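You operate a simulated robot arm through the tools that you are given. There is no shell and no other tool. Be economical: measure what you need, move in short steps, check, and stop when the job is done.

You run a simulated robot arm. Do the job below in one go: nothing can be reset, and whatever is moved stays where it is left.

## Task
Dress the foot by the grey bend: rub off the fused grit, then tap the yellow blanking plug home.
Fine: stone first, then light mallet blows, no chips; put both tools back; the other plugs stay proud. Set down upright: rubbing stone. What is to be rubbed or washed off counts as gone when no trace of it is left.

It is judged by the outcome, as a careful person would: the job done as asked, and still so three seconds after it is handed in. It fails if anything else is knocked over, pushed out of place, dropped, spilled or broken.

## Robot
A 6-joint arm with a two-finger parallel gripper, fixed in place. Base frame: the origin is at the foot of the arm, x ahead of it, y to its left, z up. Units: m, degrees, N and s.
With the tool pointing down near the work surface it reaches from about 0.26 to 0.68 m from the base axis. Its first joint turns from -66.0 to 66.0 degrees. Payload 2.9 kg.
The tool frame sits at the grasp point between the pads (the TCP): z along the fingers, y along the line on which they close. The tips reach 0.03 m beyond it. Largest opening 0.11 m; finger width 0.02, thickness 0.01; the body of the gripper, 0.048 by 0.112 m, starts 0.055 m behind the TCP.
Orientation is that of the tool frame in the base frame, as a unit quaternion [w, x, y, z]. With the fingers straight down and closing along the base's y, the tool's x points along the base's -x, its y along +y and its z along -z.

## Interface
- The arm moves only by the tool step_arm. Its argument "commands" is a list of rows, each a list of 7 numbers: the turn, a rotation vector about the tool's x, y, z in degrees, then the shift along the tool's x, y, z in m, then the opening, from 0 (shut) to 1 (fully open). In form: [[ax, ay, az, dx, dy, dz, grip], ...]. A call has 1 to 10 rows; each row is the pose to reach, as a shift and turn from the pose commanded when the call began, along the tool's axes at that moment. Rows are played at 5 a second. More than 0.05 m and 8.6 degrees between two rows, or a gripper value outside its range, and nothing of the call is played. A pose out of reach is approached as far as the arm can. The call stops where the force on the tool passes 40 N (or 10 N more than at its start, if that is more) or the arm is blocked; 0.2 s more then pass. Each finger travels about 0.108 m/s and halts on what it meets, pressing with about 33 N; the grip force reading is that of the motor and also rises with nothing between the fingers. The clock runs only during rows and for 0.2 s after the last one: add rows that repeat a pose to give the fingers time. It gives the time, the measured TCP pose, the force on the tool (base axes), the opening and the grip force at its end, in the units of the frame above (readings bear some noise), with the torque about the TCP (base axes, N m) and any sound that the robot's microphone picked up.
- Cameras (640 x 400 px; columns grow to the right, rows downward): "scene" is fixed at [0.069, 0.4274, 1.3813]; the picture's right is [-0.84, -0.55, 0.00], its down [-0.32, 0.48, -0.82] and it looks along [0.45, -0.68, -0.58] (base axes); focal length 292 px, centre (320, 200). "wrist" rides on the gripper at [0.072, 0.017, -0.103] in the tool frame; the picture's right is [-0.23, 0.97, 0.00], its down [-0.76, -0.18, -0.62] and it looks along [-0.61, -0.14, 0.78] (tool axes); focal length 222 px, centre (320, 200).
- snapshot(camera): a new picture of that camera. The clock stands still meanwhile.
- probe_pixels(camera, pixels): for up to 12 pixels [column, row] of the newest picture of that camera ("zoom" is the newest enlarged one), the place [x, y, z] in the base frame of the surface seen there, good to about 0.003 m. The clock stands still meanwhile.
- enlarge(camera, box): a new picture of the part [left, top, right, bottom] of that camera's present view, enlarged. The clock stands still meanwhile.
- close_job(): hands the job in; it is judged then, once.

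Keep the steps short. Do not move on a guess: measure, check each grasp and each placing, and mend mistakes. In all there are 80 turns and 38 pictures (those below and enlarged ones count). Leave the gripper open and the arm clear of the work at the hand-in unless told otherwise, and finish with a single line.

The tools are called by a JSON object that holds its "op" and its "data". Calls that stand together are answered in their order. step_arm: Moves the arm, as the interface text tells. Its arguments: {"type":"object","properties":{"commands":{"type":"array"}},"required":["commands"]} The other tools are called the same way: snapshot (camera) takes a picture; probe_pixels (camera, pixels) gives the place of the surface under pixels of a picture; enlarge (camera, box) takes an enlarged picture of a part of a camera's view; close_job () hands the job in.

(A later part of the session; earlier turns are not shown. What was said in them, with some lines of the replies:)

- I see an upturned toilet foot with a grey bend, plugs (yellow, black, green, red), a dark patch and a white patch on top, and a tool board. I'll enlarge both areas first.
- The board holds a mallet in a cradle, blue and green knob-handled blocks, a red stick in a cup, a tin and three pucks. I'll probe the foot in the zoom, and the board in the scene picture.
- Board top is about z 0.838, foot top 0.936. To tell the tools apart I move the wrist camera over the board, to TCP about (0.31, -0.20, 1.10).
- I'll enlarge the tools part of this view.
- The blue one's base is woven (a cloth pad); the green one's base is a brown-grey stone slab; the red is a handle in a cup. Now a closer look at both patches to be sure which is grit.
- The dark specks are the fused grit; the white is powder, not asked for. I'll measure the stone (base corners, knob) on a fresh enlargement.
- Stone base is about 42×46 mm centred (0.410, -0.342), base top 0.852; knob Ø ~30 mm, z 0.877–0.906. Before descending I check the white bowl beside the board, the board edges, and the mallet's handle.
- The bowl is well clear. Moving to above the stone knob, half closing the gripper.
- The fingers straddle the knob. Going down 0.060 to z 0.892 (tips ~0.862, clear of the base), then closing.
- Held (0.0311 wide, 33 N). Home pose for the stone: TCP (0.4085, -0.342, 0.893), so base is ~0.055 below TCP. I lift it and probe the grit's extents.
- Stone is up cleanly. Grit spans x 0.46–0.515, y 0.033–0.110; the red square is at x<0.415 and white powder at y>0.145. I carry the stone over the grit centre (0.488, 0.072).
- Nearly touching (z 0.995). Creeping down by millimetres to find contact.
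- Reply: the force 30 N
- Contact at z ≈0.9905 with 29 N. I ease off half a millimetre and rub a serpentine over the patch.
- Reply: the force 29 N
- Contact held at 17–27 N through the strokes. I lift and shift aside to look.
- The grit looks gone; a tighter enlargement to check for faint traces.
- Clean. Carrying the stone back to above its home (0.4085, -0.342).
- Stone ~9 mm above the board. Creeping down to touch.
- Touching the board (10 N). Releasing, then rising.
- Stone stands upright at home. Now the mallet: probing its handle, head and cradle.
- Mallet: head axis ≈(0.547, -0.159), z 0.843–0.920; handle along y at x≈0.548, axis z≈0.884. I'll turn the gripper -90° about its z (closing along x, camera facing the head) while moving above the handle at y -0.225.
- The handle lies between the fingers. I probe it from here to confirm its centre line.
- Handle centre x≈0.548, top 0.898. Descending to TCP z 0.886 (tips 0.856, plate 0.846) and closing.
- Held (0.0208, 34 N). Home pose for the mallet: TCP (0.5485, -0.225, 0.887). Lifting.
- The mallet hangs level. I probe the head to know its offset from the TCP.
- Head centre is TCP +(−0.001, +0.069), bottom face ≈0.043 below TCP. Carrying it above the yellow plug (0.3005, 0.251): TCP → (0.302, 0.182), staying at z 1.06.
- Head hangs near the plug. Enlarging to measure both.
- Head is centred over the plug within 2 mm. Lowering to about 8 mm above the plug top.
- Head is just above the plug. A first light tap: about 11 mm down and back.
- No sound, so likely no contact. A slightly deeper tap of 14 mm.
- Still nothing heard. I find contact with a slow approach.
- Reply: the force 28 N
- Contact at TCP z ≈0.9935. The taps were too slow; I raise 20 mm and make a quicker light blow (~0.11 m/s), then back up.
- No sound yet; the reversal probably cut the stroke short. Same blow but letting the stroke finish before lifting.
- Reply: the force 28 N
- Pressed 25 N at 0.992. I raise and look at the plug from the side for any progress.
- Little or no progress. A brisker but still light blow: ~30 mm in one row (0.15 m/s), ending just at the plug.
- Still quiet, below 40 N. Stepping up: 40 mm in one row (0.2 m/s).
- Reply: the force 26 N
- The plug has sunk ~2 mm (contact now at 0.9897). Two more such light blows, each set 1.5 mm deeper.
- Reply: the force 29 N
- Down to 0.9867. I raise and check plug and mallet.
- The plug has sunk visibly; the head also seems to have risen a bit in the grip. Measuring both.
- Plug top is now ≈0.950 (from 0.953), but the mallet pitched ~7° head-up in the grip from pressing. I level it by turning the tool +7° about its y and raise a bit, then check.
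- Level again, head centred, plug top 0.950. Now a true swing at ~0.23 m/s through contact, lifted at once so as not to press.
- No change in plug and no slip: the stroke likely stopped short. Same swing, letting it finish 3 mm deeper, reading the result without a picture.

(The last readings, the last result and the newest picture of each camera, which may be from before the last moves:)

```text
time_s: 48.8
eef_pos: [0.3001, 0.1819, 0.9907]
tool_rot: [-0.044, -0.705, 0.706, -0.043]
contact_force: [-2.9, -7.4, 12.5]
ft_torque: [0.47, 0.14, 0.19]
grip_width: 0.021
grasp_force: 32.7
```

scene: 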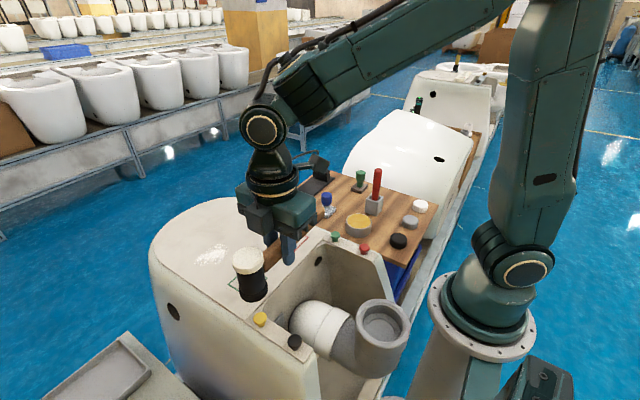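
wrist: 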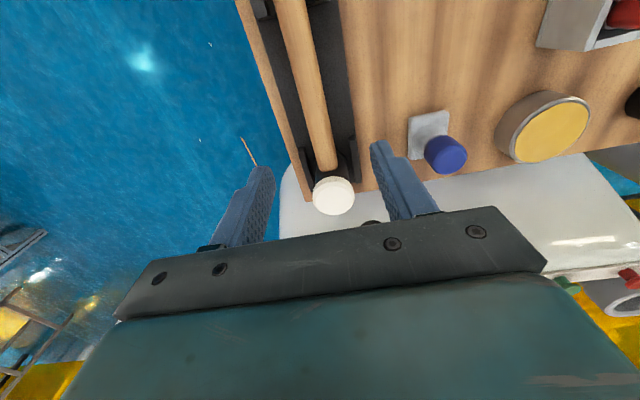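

Contact at 0.9907 with only ~17 N and no slip. I play two full swings (~0.23 m/s), ending 1 and 2 mm lower than now.

{"op": "step_arm", "data": {"commands": [[0, 0, 0, 0.0055, 0, -0.0447, 0.1], [0, 0, 0, 0.011, 0, -0.0893, 0.1], [0, 0, 0, 0.0055, 0, -0.0447, 0.1], [0, 0, 0, -0.0001, 0, 0.001, 0.1], [0, 0, 0, -0.0001, 0, 0.001, 0.1], [0, 0, 0, 0.0055, 0, -0.0447, 0.1], [0, 0, 0, 0.011, 0, -0.0893, 0.1], [0, 0, 0, 0.0055, 0, -0.0447, 0.1], [0, 0, 0, -0.0002, 0, 0.002, 0.1], [0, 0, 0, -0.0002, 0, 0.002, 0.1]]}}

```text
time_s: 51.0
eef_pos: [0.3007, 0.1817, 0.987]
tool_rot: [-0.043, -0.705, 0.707, -0.044]
contact_force: [-8.5, -11.9, 25.1]
ft_torque: [1.09, 0.32, 0.42]
grip_width: 0.0205
grasp_force: 33.3
```

25 N again at 0.987. I lift and look at how much is plug travel and how much is slip.

{"op": "step_arm", "data": {"commands": [[0, 0, 0, 0.0055, 0, -0.0447, 0.1], [0, 0, 0, 0.009, 0, -0.073, 0.1], [0, 0, 0, 0.009, 0, -0.073, 0.1]]}}

{"op": "enlarge", "data": {"camera": "scene", "box": [220, 240, 320, 340]}}

{"op": "probe_pixels", "data": {"camera": "zoom", "pixels": [[280, 280], [300, 290], [320, 300], [275, 275], [282, 288], [290, 283]]}}

```text
time_s: 51.8
eef_pos: [0.3008, 0.1818, 1.0588]
tool_rot: [-0.044, -0.705, 0.706, -0.044]
contact_force: [0.4, 0.7, -5.0]
ft_torque: [-0.19, -0.03, -0.03]
grip_width: 0.0206
grasp_force: 32.4
```

```text
4.00 times, centred on (270, 290) of scene
```

zoom: 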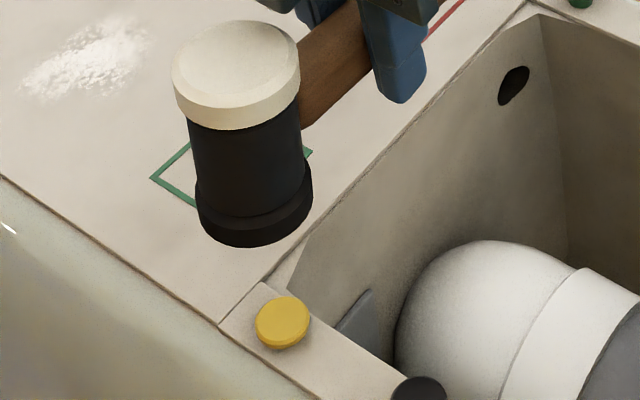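

```text
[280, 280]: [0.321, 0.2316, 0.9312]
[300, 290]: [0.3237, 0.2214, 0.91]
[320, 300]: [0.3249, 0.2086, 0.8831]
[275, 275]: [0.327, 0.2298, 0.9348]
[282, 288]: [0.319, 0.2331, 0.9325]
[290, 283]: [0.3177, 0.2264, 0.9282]
```

The plug is clearly deeper now. Probing its top, the surface beside it and the head.

{"op": "probe_pixels", "data": {"camera": "zoom", "pixels": [[282, 315], [270, 318], [295, 312], [283, 328], [284, 347], [300, 350], [250, 320], [236, 65], [236, 30], [236, 95], [175, 80], [298, 70]]}}

```text
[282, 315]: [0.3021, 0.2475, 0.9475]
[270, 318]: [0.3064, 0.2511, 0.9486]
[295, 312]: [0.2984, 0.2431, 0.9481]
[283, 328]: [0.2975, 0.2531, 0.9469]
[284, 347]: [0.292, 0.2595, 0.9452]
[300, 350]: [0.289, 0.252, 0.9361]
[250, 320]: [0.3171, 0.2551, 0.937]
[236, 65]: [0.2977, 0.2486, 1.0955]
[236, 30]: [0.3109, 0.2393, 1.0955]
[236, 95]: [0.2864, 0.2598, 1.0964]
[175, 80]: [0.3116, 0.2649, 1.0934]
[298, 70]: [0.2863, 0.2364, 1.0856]
```

Plug top 0.9477, about 1.2 mm per swing; slip only ~2°. I correct 2° and give two more swings.

{"op": "step_arm", "data": {"commands": [[0, 2, 0, 0.002, 0, -0.0164, 0.1], [0, 2, 0, 0.002, 0, -0.0164, 0.1], [0, 2, 0, -0.0035, 0, 0.0283, 0.1], [0, 2, 0, -0.0089, 0, 0.0725, 0.1], [0, 2, 0, -0.0089, 0, 0.0725, 0.1], [0, 2, 0, -0.0035, 0, 0.0283, 0.1], [0, 2, 0, 0.002, 0, -0.0164, 0.1], [0, 2, 0, -0.0035, 0, 0.0283, 0.1], [0, 2, 0, -0.0091, 0, 0.0736, 0.1], [0, 2, 0, -0.0091, 0, 0.0736, 0.1]]}}

```text
time_s: 54.0
eef_pos: [0.3008, 0.1825, 0.9867]
tool_rot: [0.055, 0.705, -0.705, 0.055]
contact_force: [-9.5, -12.4, 24.7]
ft_torque: [1.04, 0.37, 0.48]
grip_width: 0.0211
grasp_force: 32.8
```

Two more swings from here, ending 0.5 and 1.5 mm lower.

{"op": "step_arm", "data": {"commands": [[0, 0, 0, 0.007, 0, -0.0445, 0.1], [0, 0, 0, 0.014, 0, -0.0889, 0.1], [0, 0, 0, 0.007, 0, -0.0445, 0.1], [0, 0, 0, -0.0001, 0, 0.0005, 0.1], [0, 0, 0, -0.0001, 0, 0.0005, 0.1], [0, 0, 0, 0.007, 0, -0.0445, 0.1], [0, 0, 0, 0.014, 0, -0.0889, 0.1], [0, 0, 0, 0.007, 0, -0.0445, 0.1], [0, 0, 0, -0.0002, 0, 0.0015, 0.1], [0, 0, 0, -0.0002, 0, 0.0015, 0.1]]}}

{"op": "step_arm", "data": {"commands": [[0, 0, 0, 0.007, 0, -0.0445, 0.1], [0, 0, 0, 0.0115, 0, -0.073, 0.1], [0, 0, 0, 0.0115, 0, -0.073, 0.1]]}}

{"op": "enlarge", "data": {"camera": "scene", "box": [220, 240, 320, 340]}}

{"op": "probe_pixels", "data": {"camera": "zoom", "pixels": [[282, 317], [270, 320], [295, 314], [283, 328], [284, 347], [300, 350], [250, 320], [236, 65], [236, 30], [236, 95], [175, 80], [298, 70]]}}

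```text
time_s: 56.2
eef_pos: [0.3016, 0.1819, 0.9852]
tool_rot: [-0.055, -0.705, 0.705, -0.055]
contact_force: [-7.7, -10.3, 19.3]
ft_torque: [0.74, 0.26, 0.44]
grip_width: 0.0211
grasp_force: 34.0
```

```text
time_s: 57.0
eef_pos: [0.3013, 0.1821, 1.0582]
tool_rot: [0.055, 0.705, -0.705, 0.056]
contact_force: [-0.6, 0.1, -4.5]
ft_torque: [-0.16, 0.03, -0.01]
grip_width: 0.0207
grasp_force: 32.8
```

```text
4.00 times, centred on (270, 290) of scene
```

zoom: 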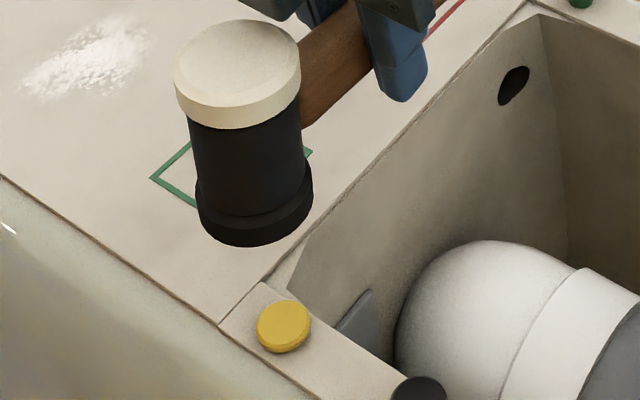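

```text
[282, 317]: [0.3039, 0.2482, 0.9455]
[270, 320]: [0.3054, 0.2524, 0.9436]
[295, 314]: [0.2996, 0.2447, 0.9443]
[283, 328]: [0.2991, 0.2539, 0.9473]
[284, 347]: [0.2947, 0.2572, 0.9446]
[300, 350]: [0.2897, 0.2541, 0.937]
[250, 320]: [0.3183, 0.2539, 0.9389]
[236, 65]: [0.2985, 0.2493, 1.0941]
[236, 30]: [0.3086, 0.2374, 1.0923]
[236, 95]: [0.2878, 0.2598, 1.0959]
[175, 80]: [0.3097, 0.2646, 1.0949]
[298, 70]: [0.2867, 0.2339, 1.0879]
```

Top now ≈0.945, flange nearly down. Another correction of 2° and two swings, then two more.

{"op": "step_arm", "data": {"commands": [[0, 2, 0, 0.0026, 0, -0.0163, 0.1], [0, 2, 0, 0.0026, 0, -0.0163, 0.1], [0, 2, 0, -0.0044, 0, 0.0282, 0.1], [0, 2, 0, -0.0114, 0, 0.0721, 0.1], [0, 2, 0, -0.0114, 0, 0.0721, 0.1], [0, 2, 0, -0.0044, 0, 0.0282, 0.1], [0, 2, 0, 0.0026, 0, -0.0163, 0.1], [0, 2, 0, -0.0044, 0, 0.0282, 0.1], [0, 2, 0, -0.0116, 0, 0.0733, 0.1], [0, 2, 0, -0.0116, 0, 0.0733, 0.1]]}}

{"op": "step_arm", "data": {"commands": [[0, 0, 0, 0.0085, 0, -0.0442, 0.1], [0, 0, 0, 0.017, 0, -0.0884, 0.1], [0, 0, 0, 0.0085, 0, -0.0442, 0.1], [0, 0, 0, -0.0001, 0, 0.0005, 0.1], [0, 0, 0, -0.0001, 0, 0.0005, 0.1], [0, 0, 0, 0.0085, 0, -0.0442, 0.1], [0, 0, 0, 0.017, 0, -0.0884, 0.1], [0, 0, 0, 0.0085, 0, -0.0442, 0.1], [0, 0, 0, -0.0002, 0, 0.0015, 0.1], [0, 0, 0, -0.0002, 0, 0.0015, 0.1]]}}

{"op": "step_arm", "data": {"commands": [[0, 0, 0, 0.0085, 0, -0.0442, 0.1], [0, 0, 0, 0.014, 0, -0.0725, 0.1], [0, 0, 0, 0.014, 0, -0.0725, 0.1]]}}

{"op": "enlarge", "data": {"camera": "scene", "box": [220, 240, 320, 340]}}

{"op": "probe_pixels", "data": {"camera": "zoom", "pixels": [[282, 319], [270, 322], [295, 316], [283, 330], [284, 347], [300, 350], [250, 320], [236, 65], [236, 30], [236, 95], [175, 80], [298, 70]]}}

```text
time_s: 59.2
eef_pos: [0.3025, 0.1825, 0.9858]
tool_rot: [0.067, 0.705, -0.703, 0.068]
contact_force: [-4.4, -6.3, 10.7]
ft_torque: [0.43, 0.22, 0.26]
grip_width: 0.0206
grasp_force: 33.0
```

```text
time_s: 61.4
eef_pos: [0.301, 0.1817, 0.9825]
tool_rot: [-0.068, -0.704, 0.704, -0.068]
contact_force: [-7.6, -9.0, 21.3]
ft_torque: [0.98, 0.35, 0.39]
grip_width: 0.021
grasp_force: 32.8
```

```text
time_s: 62.2
eef_pos: [0.301, 0.1822, 1.0555]
tool_rot: [0.068, 0.704, -0.704, 0.067]
contact_force: [-0.4, 0.4, -5.6]
ft_torque: [-0.19, -0.03, 0.03]
grip_width: 0.0211
grasp_force: 32.9
```

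```text
4.00 times, centred on (270, 290) of scene
```

zoom: 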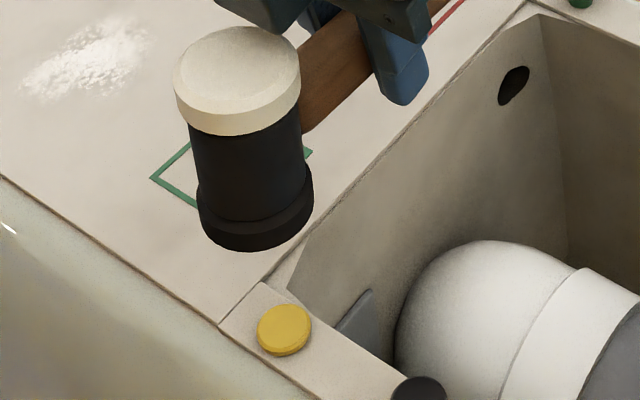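

```text
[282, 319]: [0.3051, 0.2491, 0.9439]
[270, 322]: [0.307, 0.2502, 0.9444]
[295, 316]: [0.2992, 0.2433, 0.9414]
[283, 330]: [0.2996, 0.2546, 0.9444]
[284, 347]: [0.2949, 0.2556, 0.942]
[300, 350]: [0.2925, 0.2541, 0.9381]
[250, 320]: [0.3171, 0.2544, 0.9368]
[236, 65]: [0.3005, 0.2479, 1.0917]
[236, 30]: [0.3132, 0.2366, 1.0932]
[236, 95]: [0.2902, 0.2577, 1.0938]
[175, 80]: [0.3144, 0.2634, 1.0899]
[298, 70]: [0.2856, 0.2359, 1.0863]
```

Top ≈0.9435, still edging down; the flange still shows a slight gap. Another four swings with a 2° correction.

{"op": "step_arm", "data": {"commands": [[0, 2, 0, 0.0032, 0, -0.0162, 0.1], [0, 2, 0, 0.0032, 0, -0.0162, 0.1], [0, 2, 0, -0.0054, 0, 0.028, 0.1], [0, 2, 0, -0.0139, 0, 0.0716, 0.1], [0, 2, 0, -0.0139, 0, 0.0716, 0.1], [0, 2, 0, -0.0054, 0, 0.028, 0.1], [0, 2, 0, 0.0032, 0, -0.0162, 0.1], [0, 2, 0, -0.0054, 0, 0.028, 0.1], [0, 2, 0, -0.0142, 0, 0.0728, 0.1], [0, 2, 0, -0.0142, 0, 0.0728, 0.1]]}}

{"op": "step_arm", "data": {"commands": [[0, 0, 0, 0.0101, 0, -0.0438, 0.1], [0, 0, 0, 0.0203, 0, -0.0877, 0.1], [0, 0, 0, 0.0101, 0, -0.0438, 0.1], [0, 0, 0, -0.0001, 0, 0.0005, 0.1], [0, 0, 0, -0.0001, 0, 0.0005, 0.1], [0, 0, 0, 0.0101, 0, -0.0438, 0.1], [0, 0, 0, 0.0203, 0, -0.0877, 0.1], [0, 0, 0, 0.0101, 0, -0.0438, 0.1], [0, 0, 0, -0.0003, 0, 0.0015, 0.1], [0, 0, 0, -0.0003, 0, 0.0015, 0.1]]}}

{"op": "step_arm", "data": {"commands": [[0, 0, 0, 0.0101, 0, -0.0438, 0.1], [0, 0, 0, 0.0165, 0, -0.0715, 0.1], [0, 0, 0, 0.0165, 0, -0.0715, 0.1]]}}

{"op": "enlarge", "data": {"camera": "scene", "box": [240, 290, 310, 360]}}

{"op": "probe_pixels", "data": {"camera": "zoom", "pixels": [[320, 200], [310, 140], [330, 145], [300, 150], [320, 155], [340, 140]]}}

```text
time_s: 64.4
eef_pos: [0.3, 0.1833, 0.9851]
tool_rot: [-0.08, -0.702, 0.703, -0.08]
contact_force: [-6.4, -11.5, 20.5]
ft_torque: [0.76, 0.29, 0.36]
grip_width: 0.0208
grasp_force: 32.8
```

```text
time_s: 66.6
eef_pos: [0.3024, 0.1805, 0.9826]
tool_rot: [-0.078, -0.702, 0.703, -0.08]
contact_force: [-6.5, -12.5, 22.6]
ft_torque: [0.9, 0.27, 0.36]
grip_width: 0.0209
grasp_force: 33.1
```

```text
time_s: 67.4
eef_pos: [0.3027, 0.1832, 1.0545]
tool_rot: [-0.08, -0.702, 0.703, -0.079]
contact_force: [0.8, 0.6, -5.2]
ft_torque: [-0.12, 0.03, -0.02]
grip_width: 0.0208
grasp_force: 33.4
```

```text
5.71 times, centred on (275, 325) of scene
```

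zoom: 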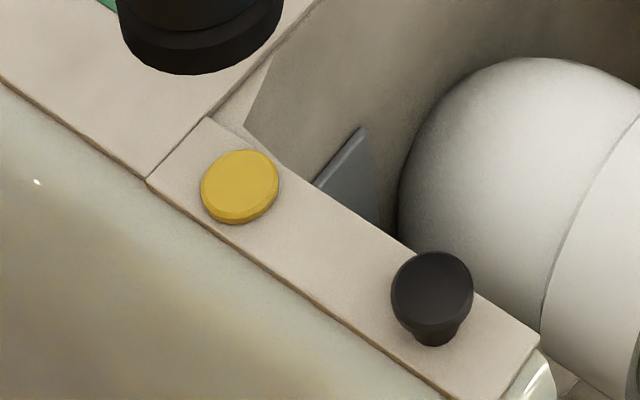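

```text
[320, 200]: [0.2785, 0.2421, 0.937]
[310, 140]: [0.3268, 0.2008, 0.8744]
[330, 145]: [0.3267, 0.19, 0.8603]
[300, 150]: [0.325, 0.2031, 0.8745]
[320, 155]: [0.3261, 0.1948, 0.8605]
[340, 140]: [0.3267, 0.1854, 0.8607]
```

The flange now appears seated with no stem showing. Tight enlargement and probe to verify.

{"op": "enlarge", "data": {"camera": "scene", "box": [250, 308, 280, 336]}}

{"op": "probe_pixels", "data": {"camera": "zoom", "pixels": [[250, 190], [230, 205], [270, 175], [290, 200], [320, 200], [240, 220], [310, 160], [260, 150], [400, 250], [420, 220], [300, 330], [150, 150]]}}

```text
14.29 times, centred on (265, 322) of scene
```

zoom: 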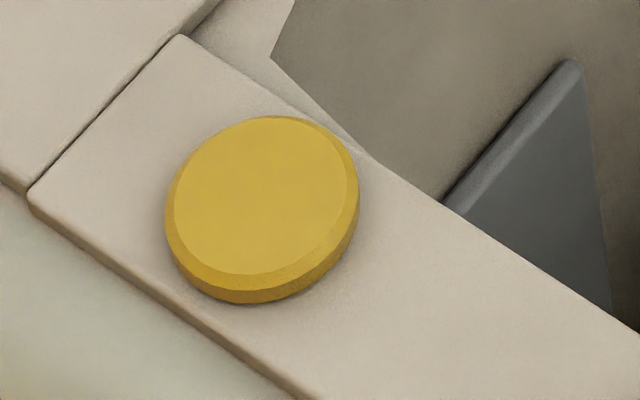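

```text
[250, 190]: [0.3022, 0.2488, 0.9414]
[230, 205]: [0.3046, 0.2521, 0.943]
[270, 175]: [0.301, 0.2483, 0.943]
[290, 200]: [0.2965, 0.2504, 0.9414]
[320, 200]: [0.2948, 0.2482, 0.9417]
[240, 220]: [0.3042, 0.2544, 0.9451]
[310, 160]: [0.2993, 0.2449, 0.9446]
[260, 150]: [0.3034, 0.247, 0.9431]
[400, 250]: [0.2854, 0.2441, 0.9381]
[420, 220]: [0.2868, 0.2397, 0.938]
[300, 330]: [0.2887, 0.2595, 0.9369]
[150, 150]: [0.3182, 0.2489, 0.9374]
```

Top ≈0.943, same as before the last four swings, so it appears seated. Two confirming swings, then compare the same view.

{"op": "step_arm", "data": {"commands": [[0, 2, 0, 0.0037, 0, -0.0161, 0.1], [0, 2, 0, 0.0037, 0, -0.0161, 0.1], [0, 2, 0, -0.0064, 0, 0.0278, 0.1], [0, 2, 0, -0.0164, 0, 0.0712, 0.1], [0, 2, 0, -0.0164, 0, 0.0712, 0.1], [0, 2, 0, -0.0064, 0, 0.0278, 0.1], [0, 2, 0, 0.0037, 0, -0.0161, 0.1], [0, 2, 0, -0.0064, 0, 0.0278, 0.1], [0, 2, 0, -0.0168, 0, 0.0727, 0.1], [0, 2, 0, -0.0168, 0, 0.0727, 0.1]]}}

{"op": "step_arm", "data": {"commands": [[0, 0, 0, 0.0116, 0, -0.0435, 0.1], [0, 0, 0, 0.019, 0, -0.071, 0.1], [0, 0, 0, 0.019, 0, -0.071, 0.1]]}}

{"op": "enlarge", "data": {"camera": "scene", "box": [250, 308, 280, 336]}}

{"op": "probe_pixels", "data": {"camera": "zoom", "pixels": [[250, 190], [230, 205], [270, 175], [290, 200], [320, 200], [240, 220], [310, 160], [260, 150], [400, 250], [420, 220], [300, 330], [150, 150]]}}

```text
time_s: 69.6
eef_pos: [0.2999, 0.1822, 0.9802]
tool_rot: [-0.093, -0.7, 0.702, -0.092]
contact_force: [-8.9, -13.3, 26.9]
ft_torque: [1.14, 0.32, 0.49]
grip_width: 0.0199
grasp_force: 33.1
```

```text
time_s: 70.4
eef_pos: [0.3016, 0.1818, 1.053]
tool_rot: [-0.091, -0.701, 0.701, -0.092]
contact_force: [-0.9, -1.1, -5.2]
ft_torque: [-0.15, 0.0, 0.0]
grip_width: 0.0207
grasp_force: 32.9
```

```text
14.29 times, centred on (265, 322) of scene
```

zoom: 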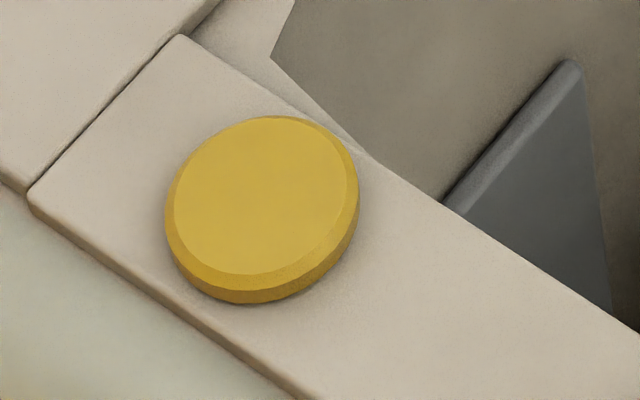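

```text
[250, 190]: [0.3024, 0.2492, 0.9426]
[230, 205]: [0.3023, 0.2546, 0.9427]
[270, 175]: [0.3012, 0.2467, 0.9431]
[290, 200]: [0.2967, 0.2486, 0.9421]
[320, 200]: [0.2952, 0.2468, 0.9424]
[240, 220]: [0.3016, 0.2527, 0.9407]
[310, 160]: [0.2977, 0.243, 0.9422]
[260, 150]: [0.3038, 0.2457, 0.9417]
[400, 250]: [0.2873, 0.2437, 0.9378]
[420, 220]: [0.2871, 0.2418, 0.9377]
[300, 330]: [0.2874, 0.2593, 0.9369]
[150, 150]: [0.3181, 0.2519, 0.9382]
```

Identical picture: the plug is home. Now carrying the mallet back to above its cradle (TCP → (0.5485, -0.225, 1.053)), path the reverse of before.

{"op": "step_arm", "data": {"commands": [[0, 0, 0, 0.0393, -0.0247, 0.0105, 0.1], [0, 0, 0, 0.0786, -0.0494, 0.0209, 0.1], [0, 0, 0, 0.118, -0.0741, 0.0314, 0.1], [0, 0, 0, 0.1573, -0.0988, 0.0418, 0.1], [0, 0, 0, 0.1966, -0.1235, 0.0523, 0.1], [0, 0, 0, 0.2359, -0.1482, 0.0628, 0.1], [0, 0, 0, 0.2752, -0.1729, 0.0732, 0.1], [0, 0, 0, 0.3146, -0.1976, 0.0837, 0.1], [0, 0, 0, 0.3539, -0.2223, 0.0941, 0.1], [0, 0, 0, 0.3932, -0.247, 0.1046, 0.1]]}}

{"op": "enlarge", "data": {"camera": "scene", "box": [260, 115, 370, 215]}}

```text
time_s: 72.6
eef_pos: [0.5495, -0.2237, 1.0524]
tool_rot: [0.093, 0.702, -0.7, 0.092]
contact_force: [0.1, -0.5, -4.8]
ft_torque: [-0.13, 0.0, 0.01]
grip_width: 0.0207
grasp_force: 33.3
```

```text
4.00 times, centred on (315, 165) of scene
```

zoom: 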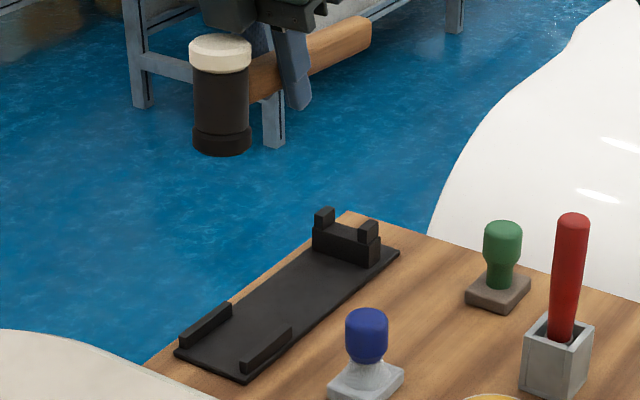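

Measuring handle pitch, head position and the cradle slots.

{"op": "probe_pixels", "data": {"camera": "zoom", "pixels": [[220, 48], [192, 52], [248, 50], [220, 38], [222, 60], [262, 58], [320, 34], [350, 22], [325, 45], [222, 140], [210, 120], [235, 120]]}}

{"op": "probe_pixels", "data": {"camera": "zoom", "pixels": [[324, 213], [368, 226], [345, 232], [230, 305], [290, 330], [180, 345], [242, 372], [255, 340], [285, 290], [340, 250], [205, 322], [265, 345]]}}

```text
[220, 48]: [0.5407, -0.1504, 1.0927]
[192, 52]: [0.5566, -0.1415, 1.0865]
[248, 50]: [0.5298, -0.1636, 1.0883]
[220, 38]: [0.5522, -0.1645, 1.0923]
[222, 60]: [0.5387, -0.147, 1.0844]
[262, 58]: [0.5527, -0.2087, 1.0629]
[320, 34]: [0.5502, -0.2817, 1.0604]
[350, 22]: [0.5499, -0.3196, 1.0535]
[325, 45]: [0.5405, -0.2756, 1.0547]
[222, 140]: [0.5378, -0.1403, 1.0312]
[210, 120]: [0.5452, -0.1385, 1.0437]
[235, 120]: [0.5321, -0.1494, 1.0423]
```

```text
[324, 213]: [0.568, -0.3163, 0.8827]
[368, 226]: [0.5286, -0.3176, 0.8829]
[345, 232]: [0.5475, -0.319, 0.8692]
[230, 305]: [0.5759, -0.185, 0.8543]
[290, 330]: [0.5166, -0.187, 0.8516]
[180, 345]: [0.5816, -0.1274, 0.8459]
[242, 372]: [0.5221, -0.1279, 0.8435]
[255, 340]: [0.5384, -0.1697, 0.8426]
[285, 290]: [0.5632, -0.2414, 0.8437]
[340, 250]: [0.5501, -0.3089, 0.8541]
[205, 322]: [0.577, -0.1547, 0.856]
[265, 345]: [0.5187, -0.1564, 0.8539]
```

Head is ~6 mm high relative to the original (≈5° head-up) and yawed ~1.5°. I correct pitch +5°, yaw +1.5°, lower to z≈0.96, and look from the wrist camera.

{"op": "step_arm", "data": {"commands": [[0, 2.5, 0.7, 0, 0.001, 0, 0.1], [0, 5, 1.5, 0, 0.001, 0, 0.1], [0, 5, 1.5, -0.0115, 0.001, 0.0435, 0.1], [0, 5, 1.5, -0.0231, 0.001, 0.0869, 0.1], [0, 5, 1.5, -0.0231, 0.001, 0.0869, 0.1]]}}

{"op": "snapshot", "data": {"camera": "wrist"}}

```text
time_s: 73.8
eef_pos: [0.5475, -0.2232, 0.9636]
tool_rot: [-0.121, -0.687, 0.705, -0.124]
contact_force: [0.6, 0.1, -4.7]
ft_torque: [-0.11, -0.01, 0.02]
grip_width: 0.0209
grasp_force: 33.0
```

```text
3 pictures are left
```

wrist: 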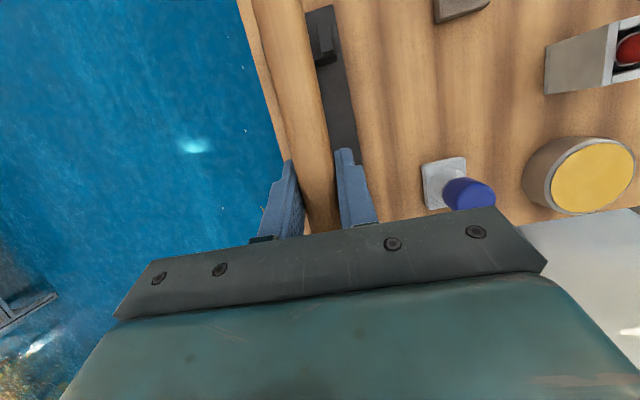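

The handle shows clearly above the cradle. Probing its edges along the length.

{"op": "probe_pixels", "data": {"camera": "wrist", "pixels": [[280, 20], [258, 20], [302, 20], [290, 60], [270, 60], [310, 60], [300, 110], [285, 110], [318, 110], [308, 150], [323, 35], [318, 50]]}}

```text
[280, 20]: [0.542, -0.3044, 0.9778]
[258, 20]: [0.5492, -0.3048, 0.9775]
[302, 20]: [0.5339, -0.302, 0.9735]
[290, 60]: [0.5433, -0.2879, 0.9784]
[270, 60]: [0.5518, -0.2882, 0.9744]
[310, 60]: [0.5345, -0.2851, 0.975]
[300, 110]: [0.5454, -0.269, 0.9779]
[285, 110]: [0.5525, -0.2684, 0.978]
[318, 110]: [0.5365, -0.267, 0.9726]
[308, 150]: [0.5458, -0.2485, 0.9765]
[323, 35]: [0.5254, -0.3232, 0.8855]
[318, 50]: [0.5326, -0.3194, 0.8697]
```

Handle is level in pitch (0.978 along its length) but its tail points ~4° toward -x. I rotate about the vertical to straighten it, lower to z≈0.915 with a 3 mm shift in -y, then look.

{"op": "step_arm", "data": {"commands": [[0.72, 0, -2, 0, 0, 0, 0.1], [1.44, 0, -3.95, 0, 0, 0, 0.1], [1.44, 0, -3.95, -0.007, 0, 0.023, 0.1], [1.44, 0, -3.95, -0.0138, 0, 0.0467, 0.1], [1.44, 0, -3.95, -0.0138, 0, 0.0467, 0.1]]}}

{"op": "enlarge", "data": {"camera": "scene", "box": [265, 135, 345, 215]}}

```text
time_s: 75.0
eef_pos: [0.5479, -0.2276, 0.9153]
tool_rot: [0.116, 0.713, -0.68, 0.128]
contact_force: [0.9, -0.4, -4.8]
ft_torque: [-0.15, 0.01, -0.02]
grip_width: 0.0208
grasp_force: 33.1
```

```text
5.00 times, centred on (305, 175) of scene
```

zoom: 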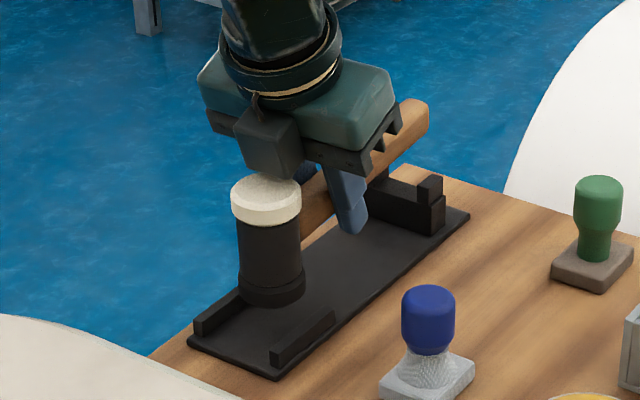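

Head sits between the rails and the tail over the notch. Probing to confirm before the last 27 mm.

{"op": "probe_pixels", "data": {"camera": "zoom", "pixels": [[410, 108], [420, 118], [395, 150], [320, 185], [265, 192], [233, 205], [299, 200], [268, 220], [272, 300], [245, 285], [302, 285], [432, 180]]}}

```text
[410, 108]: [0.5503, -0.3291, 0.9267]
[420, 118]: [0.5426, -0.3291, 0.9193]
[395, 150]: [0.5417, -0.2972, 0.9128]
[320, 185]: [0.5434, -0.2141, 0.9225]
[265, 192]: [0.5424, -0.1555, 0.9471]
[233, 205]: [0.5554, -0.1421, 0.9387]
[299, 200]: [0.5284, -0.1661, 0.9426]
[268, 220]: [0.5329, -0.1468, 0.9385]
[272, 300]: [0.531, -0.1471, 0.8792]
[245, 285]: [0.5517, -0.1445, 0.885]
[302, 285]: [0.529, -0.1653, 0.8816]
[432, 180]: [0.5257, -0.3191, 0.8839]
```

Tail matches (0.550), but the head is ~4 mm to -x. I turn +1.3° about vertical, shift +2.3 mm x, and go down 22 mm.

{"op": "step_arm", "data": {"commands": [[-0.44, 0, 1.22, 0, -0.0023, 0, 0.1], [-0.44, 0, 1.22, 0, -0.0023, 0, 0.1], [-0.44, 0, 1.22, -0.0034, -0.0023, 0.0094, 0.1], [-0.44, 0, 1.22, -0.0062, -0.0023, 0.0169, 0.1], [-0.44, 0, 1.22, -0.0075, -0.0023, 0.0207, 0.1], [-0.44, 0, 1.22, -0.0075, -0.0023, 0.0207, 0.1]]}}

```text
time_s: 76.4
eef_pos: [0.5495, -0.2273, 0.8926]
tool_rot: [0.118, 0.705, -0.688, 0.127]
contact_force: [-0.3, 0.2, -5.4]
ft_torque: [-0.14, 0.03, -0.02]
grip_width: 0.0207
grasp_force: 32.7
```

No contact yet. Creeping down in 1 mm steps.

{"op": "step_arm", "data": {"commands": [[0, 0, 0, -0.0007, 0, 0.0019, 0.1], [0, 0, 0, -0.001, 0, 0.0028, 0.1], [0, 0, 0, -0.0014, 0, 0.0038, 0.1], [0, 0, 0, -0.0014, 0, 0.0038, 0.1]]}}

```text
time_s: 77.4
eef_pos: [0.5502, -0.2274, 0.8901]
tool_rot: [0.118, 0.705, -0.688, 0.127]
contact_force: [0.5, 0.3, -4.9]
ft_torque: [-0.17, 0.03, 0.02]
grip_width: 0.0207
grasp_force: 33.3
```

{"op": "step_arm", "data": {"commands": [[0, 0, 0, -0.0003, 0, 0.0009, 0.1], [0, 0, 0, -0.0007, 0, 0.0019, 0.1], [0, 0, 0, -0.001, 0, 0.0028, 0.1], [0, 0, 0, -0.001, 0, 0.0028, 0.1]]}}

```text
time_s: 78.4
eef_pos: [0.5509, -0.2278, 0.8884]
tool_rot: [0.118, 0.704, -0.688, 0.129]
contact_force: [-3.9, -2.2, 12.8]
ft_torque: [1.22, 0.44, 0.41]
grip_width: 0.0209
grasp_force: 33.1
```

Head has touched the plate (17 N, moment on the head side). I ease 0.7 mm, open slowly, then rise straight up.

{"op": "step_arm", "data": {"commands": [[0, 0, 0, 0.0003, 0, -0.0008, 0.1], [0, 0, 0, 0.0003, 0, -0.0008, 0.22], [0, 0, 0, 0.0003, 0, -0.0008, 0.35], [0, 0, 0, 0.0003, 0, -0.0008, 0.55], [0, 0, 0, 0.0003, 0, -0.0008, 0.6], [0, 0, 0, 0.0068, 0, -0.0188, 0.6], [0, 0, 0, 0.0205, 0, -0.0564, 0.6], [0, 0, 0, 0.036, 0, -0.1, 0.6], [0, 0, 0, 0.052, 0, -0.143, 0.6], [0, 0, 0, 0.052, 0, -0.143, 0.6]]}}

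{"op": "enlarge", "data": {"camera": "scene", "box": [260, 140, 400, 230]}}

{"op": "probe_pixels", "data": {"camera": "zoom", "pixels": [[320, 200], [150, 190], [120, 200], [180, 200], [150, 170], [150, 210], [240, 150], [290, 125], [300, 120], [210, 180], [460, 190], [150, 260]]}}

```text
time_s: 80.6
eef_pos: [0.5491, -0.2263, 1.0411]
tool_rot: [0.118, 0.705, -0.688, 0.127]
contact_force: [0.2, 0.3, -0.1]
ft_torque: [0.02, -0.02, -0.02]
grip_width: 0.0659
grasp_force: 0.1
```

```text
4.44 times, centred on (330, 185) of scene
```

zoom: 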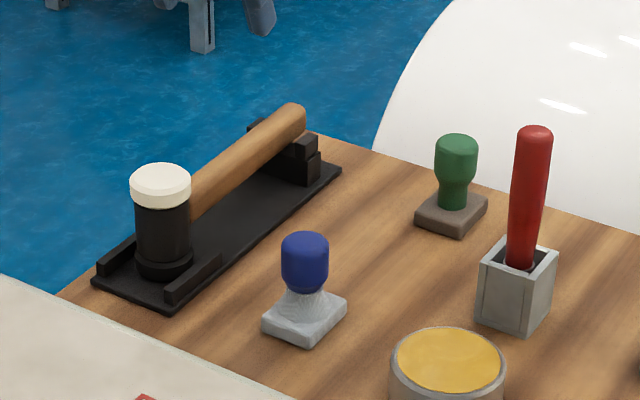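

```text
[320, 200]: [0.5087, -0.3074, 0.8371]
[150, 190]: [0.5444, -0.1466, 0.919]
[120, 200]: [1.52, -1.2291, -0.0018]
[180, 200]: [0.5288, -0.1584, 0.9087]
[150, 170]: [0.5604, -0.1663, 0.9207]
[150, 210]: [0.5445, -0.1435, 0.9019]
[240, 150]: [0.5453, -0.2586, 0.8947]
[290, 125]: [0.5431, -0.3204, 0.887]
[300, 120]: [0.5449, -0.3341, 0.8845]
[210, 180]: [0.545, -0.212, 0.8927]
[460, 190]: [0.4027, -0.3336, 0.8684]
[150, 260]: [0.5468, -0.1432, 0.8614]
```

The mallet is seated in its cradle as at the start, the stone upright. I open fully and withdraw upward, away from the work.

{"op": "step_arm", "data": {"commands": [[0, 0, 0, 0.0137, 0, -0.0376, 0.8], [0, 0, 0, 0.0274, 0, -0.0752, 1], [0, 0, 0, 0.041, 0, -0.1128, 1], [0, 0, 0, 0.054, 0, -0.148, 1], [0, 0, 0, 0.054, 0, -0.148, 1]]}}

{"op": "snapshot", "data": {"camera": "scene"}}

```text
time_s: 81.8
eef_pos: [0.5413, -0.2241, 1.1264]
tool_rot: [0.116, 0.705, -0.687, 0.129]
contact_force: [0.7, 0.1, 0.4]
ft_torque: [-0.01, 0.0, 0.02]
grip_width: 0.1102
grasp_force: 0.0
out of reach, approached as far as the arm can: row 3, 4, 5
```

```text
0 pictures are left
```

scene: 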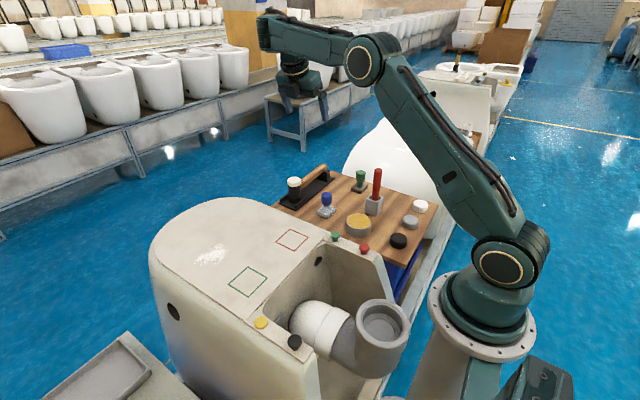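

The grit is gone, the yellow plug is home, the other plugs stand proud, and both tools are back. The gripper is open and the arm is clear, so I hand in.

{"op": "close_job", "data": {}}

```text
The job is handed in.
```

Job handed in: the fused grit is rubbed off with no trace visible, the yellow plug is tapped home with no chips seen, the other plugs are still proud, the mallet is back in its cradle and the rubbing stone is back upright.
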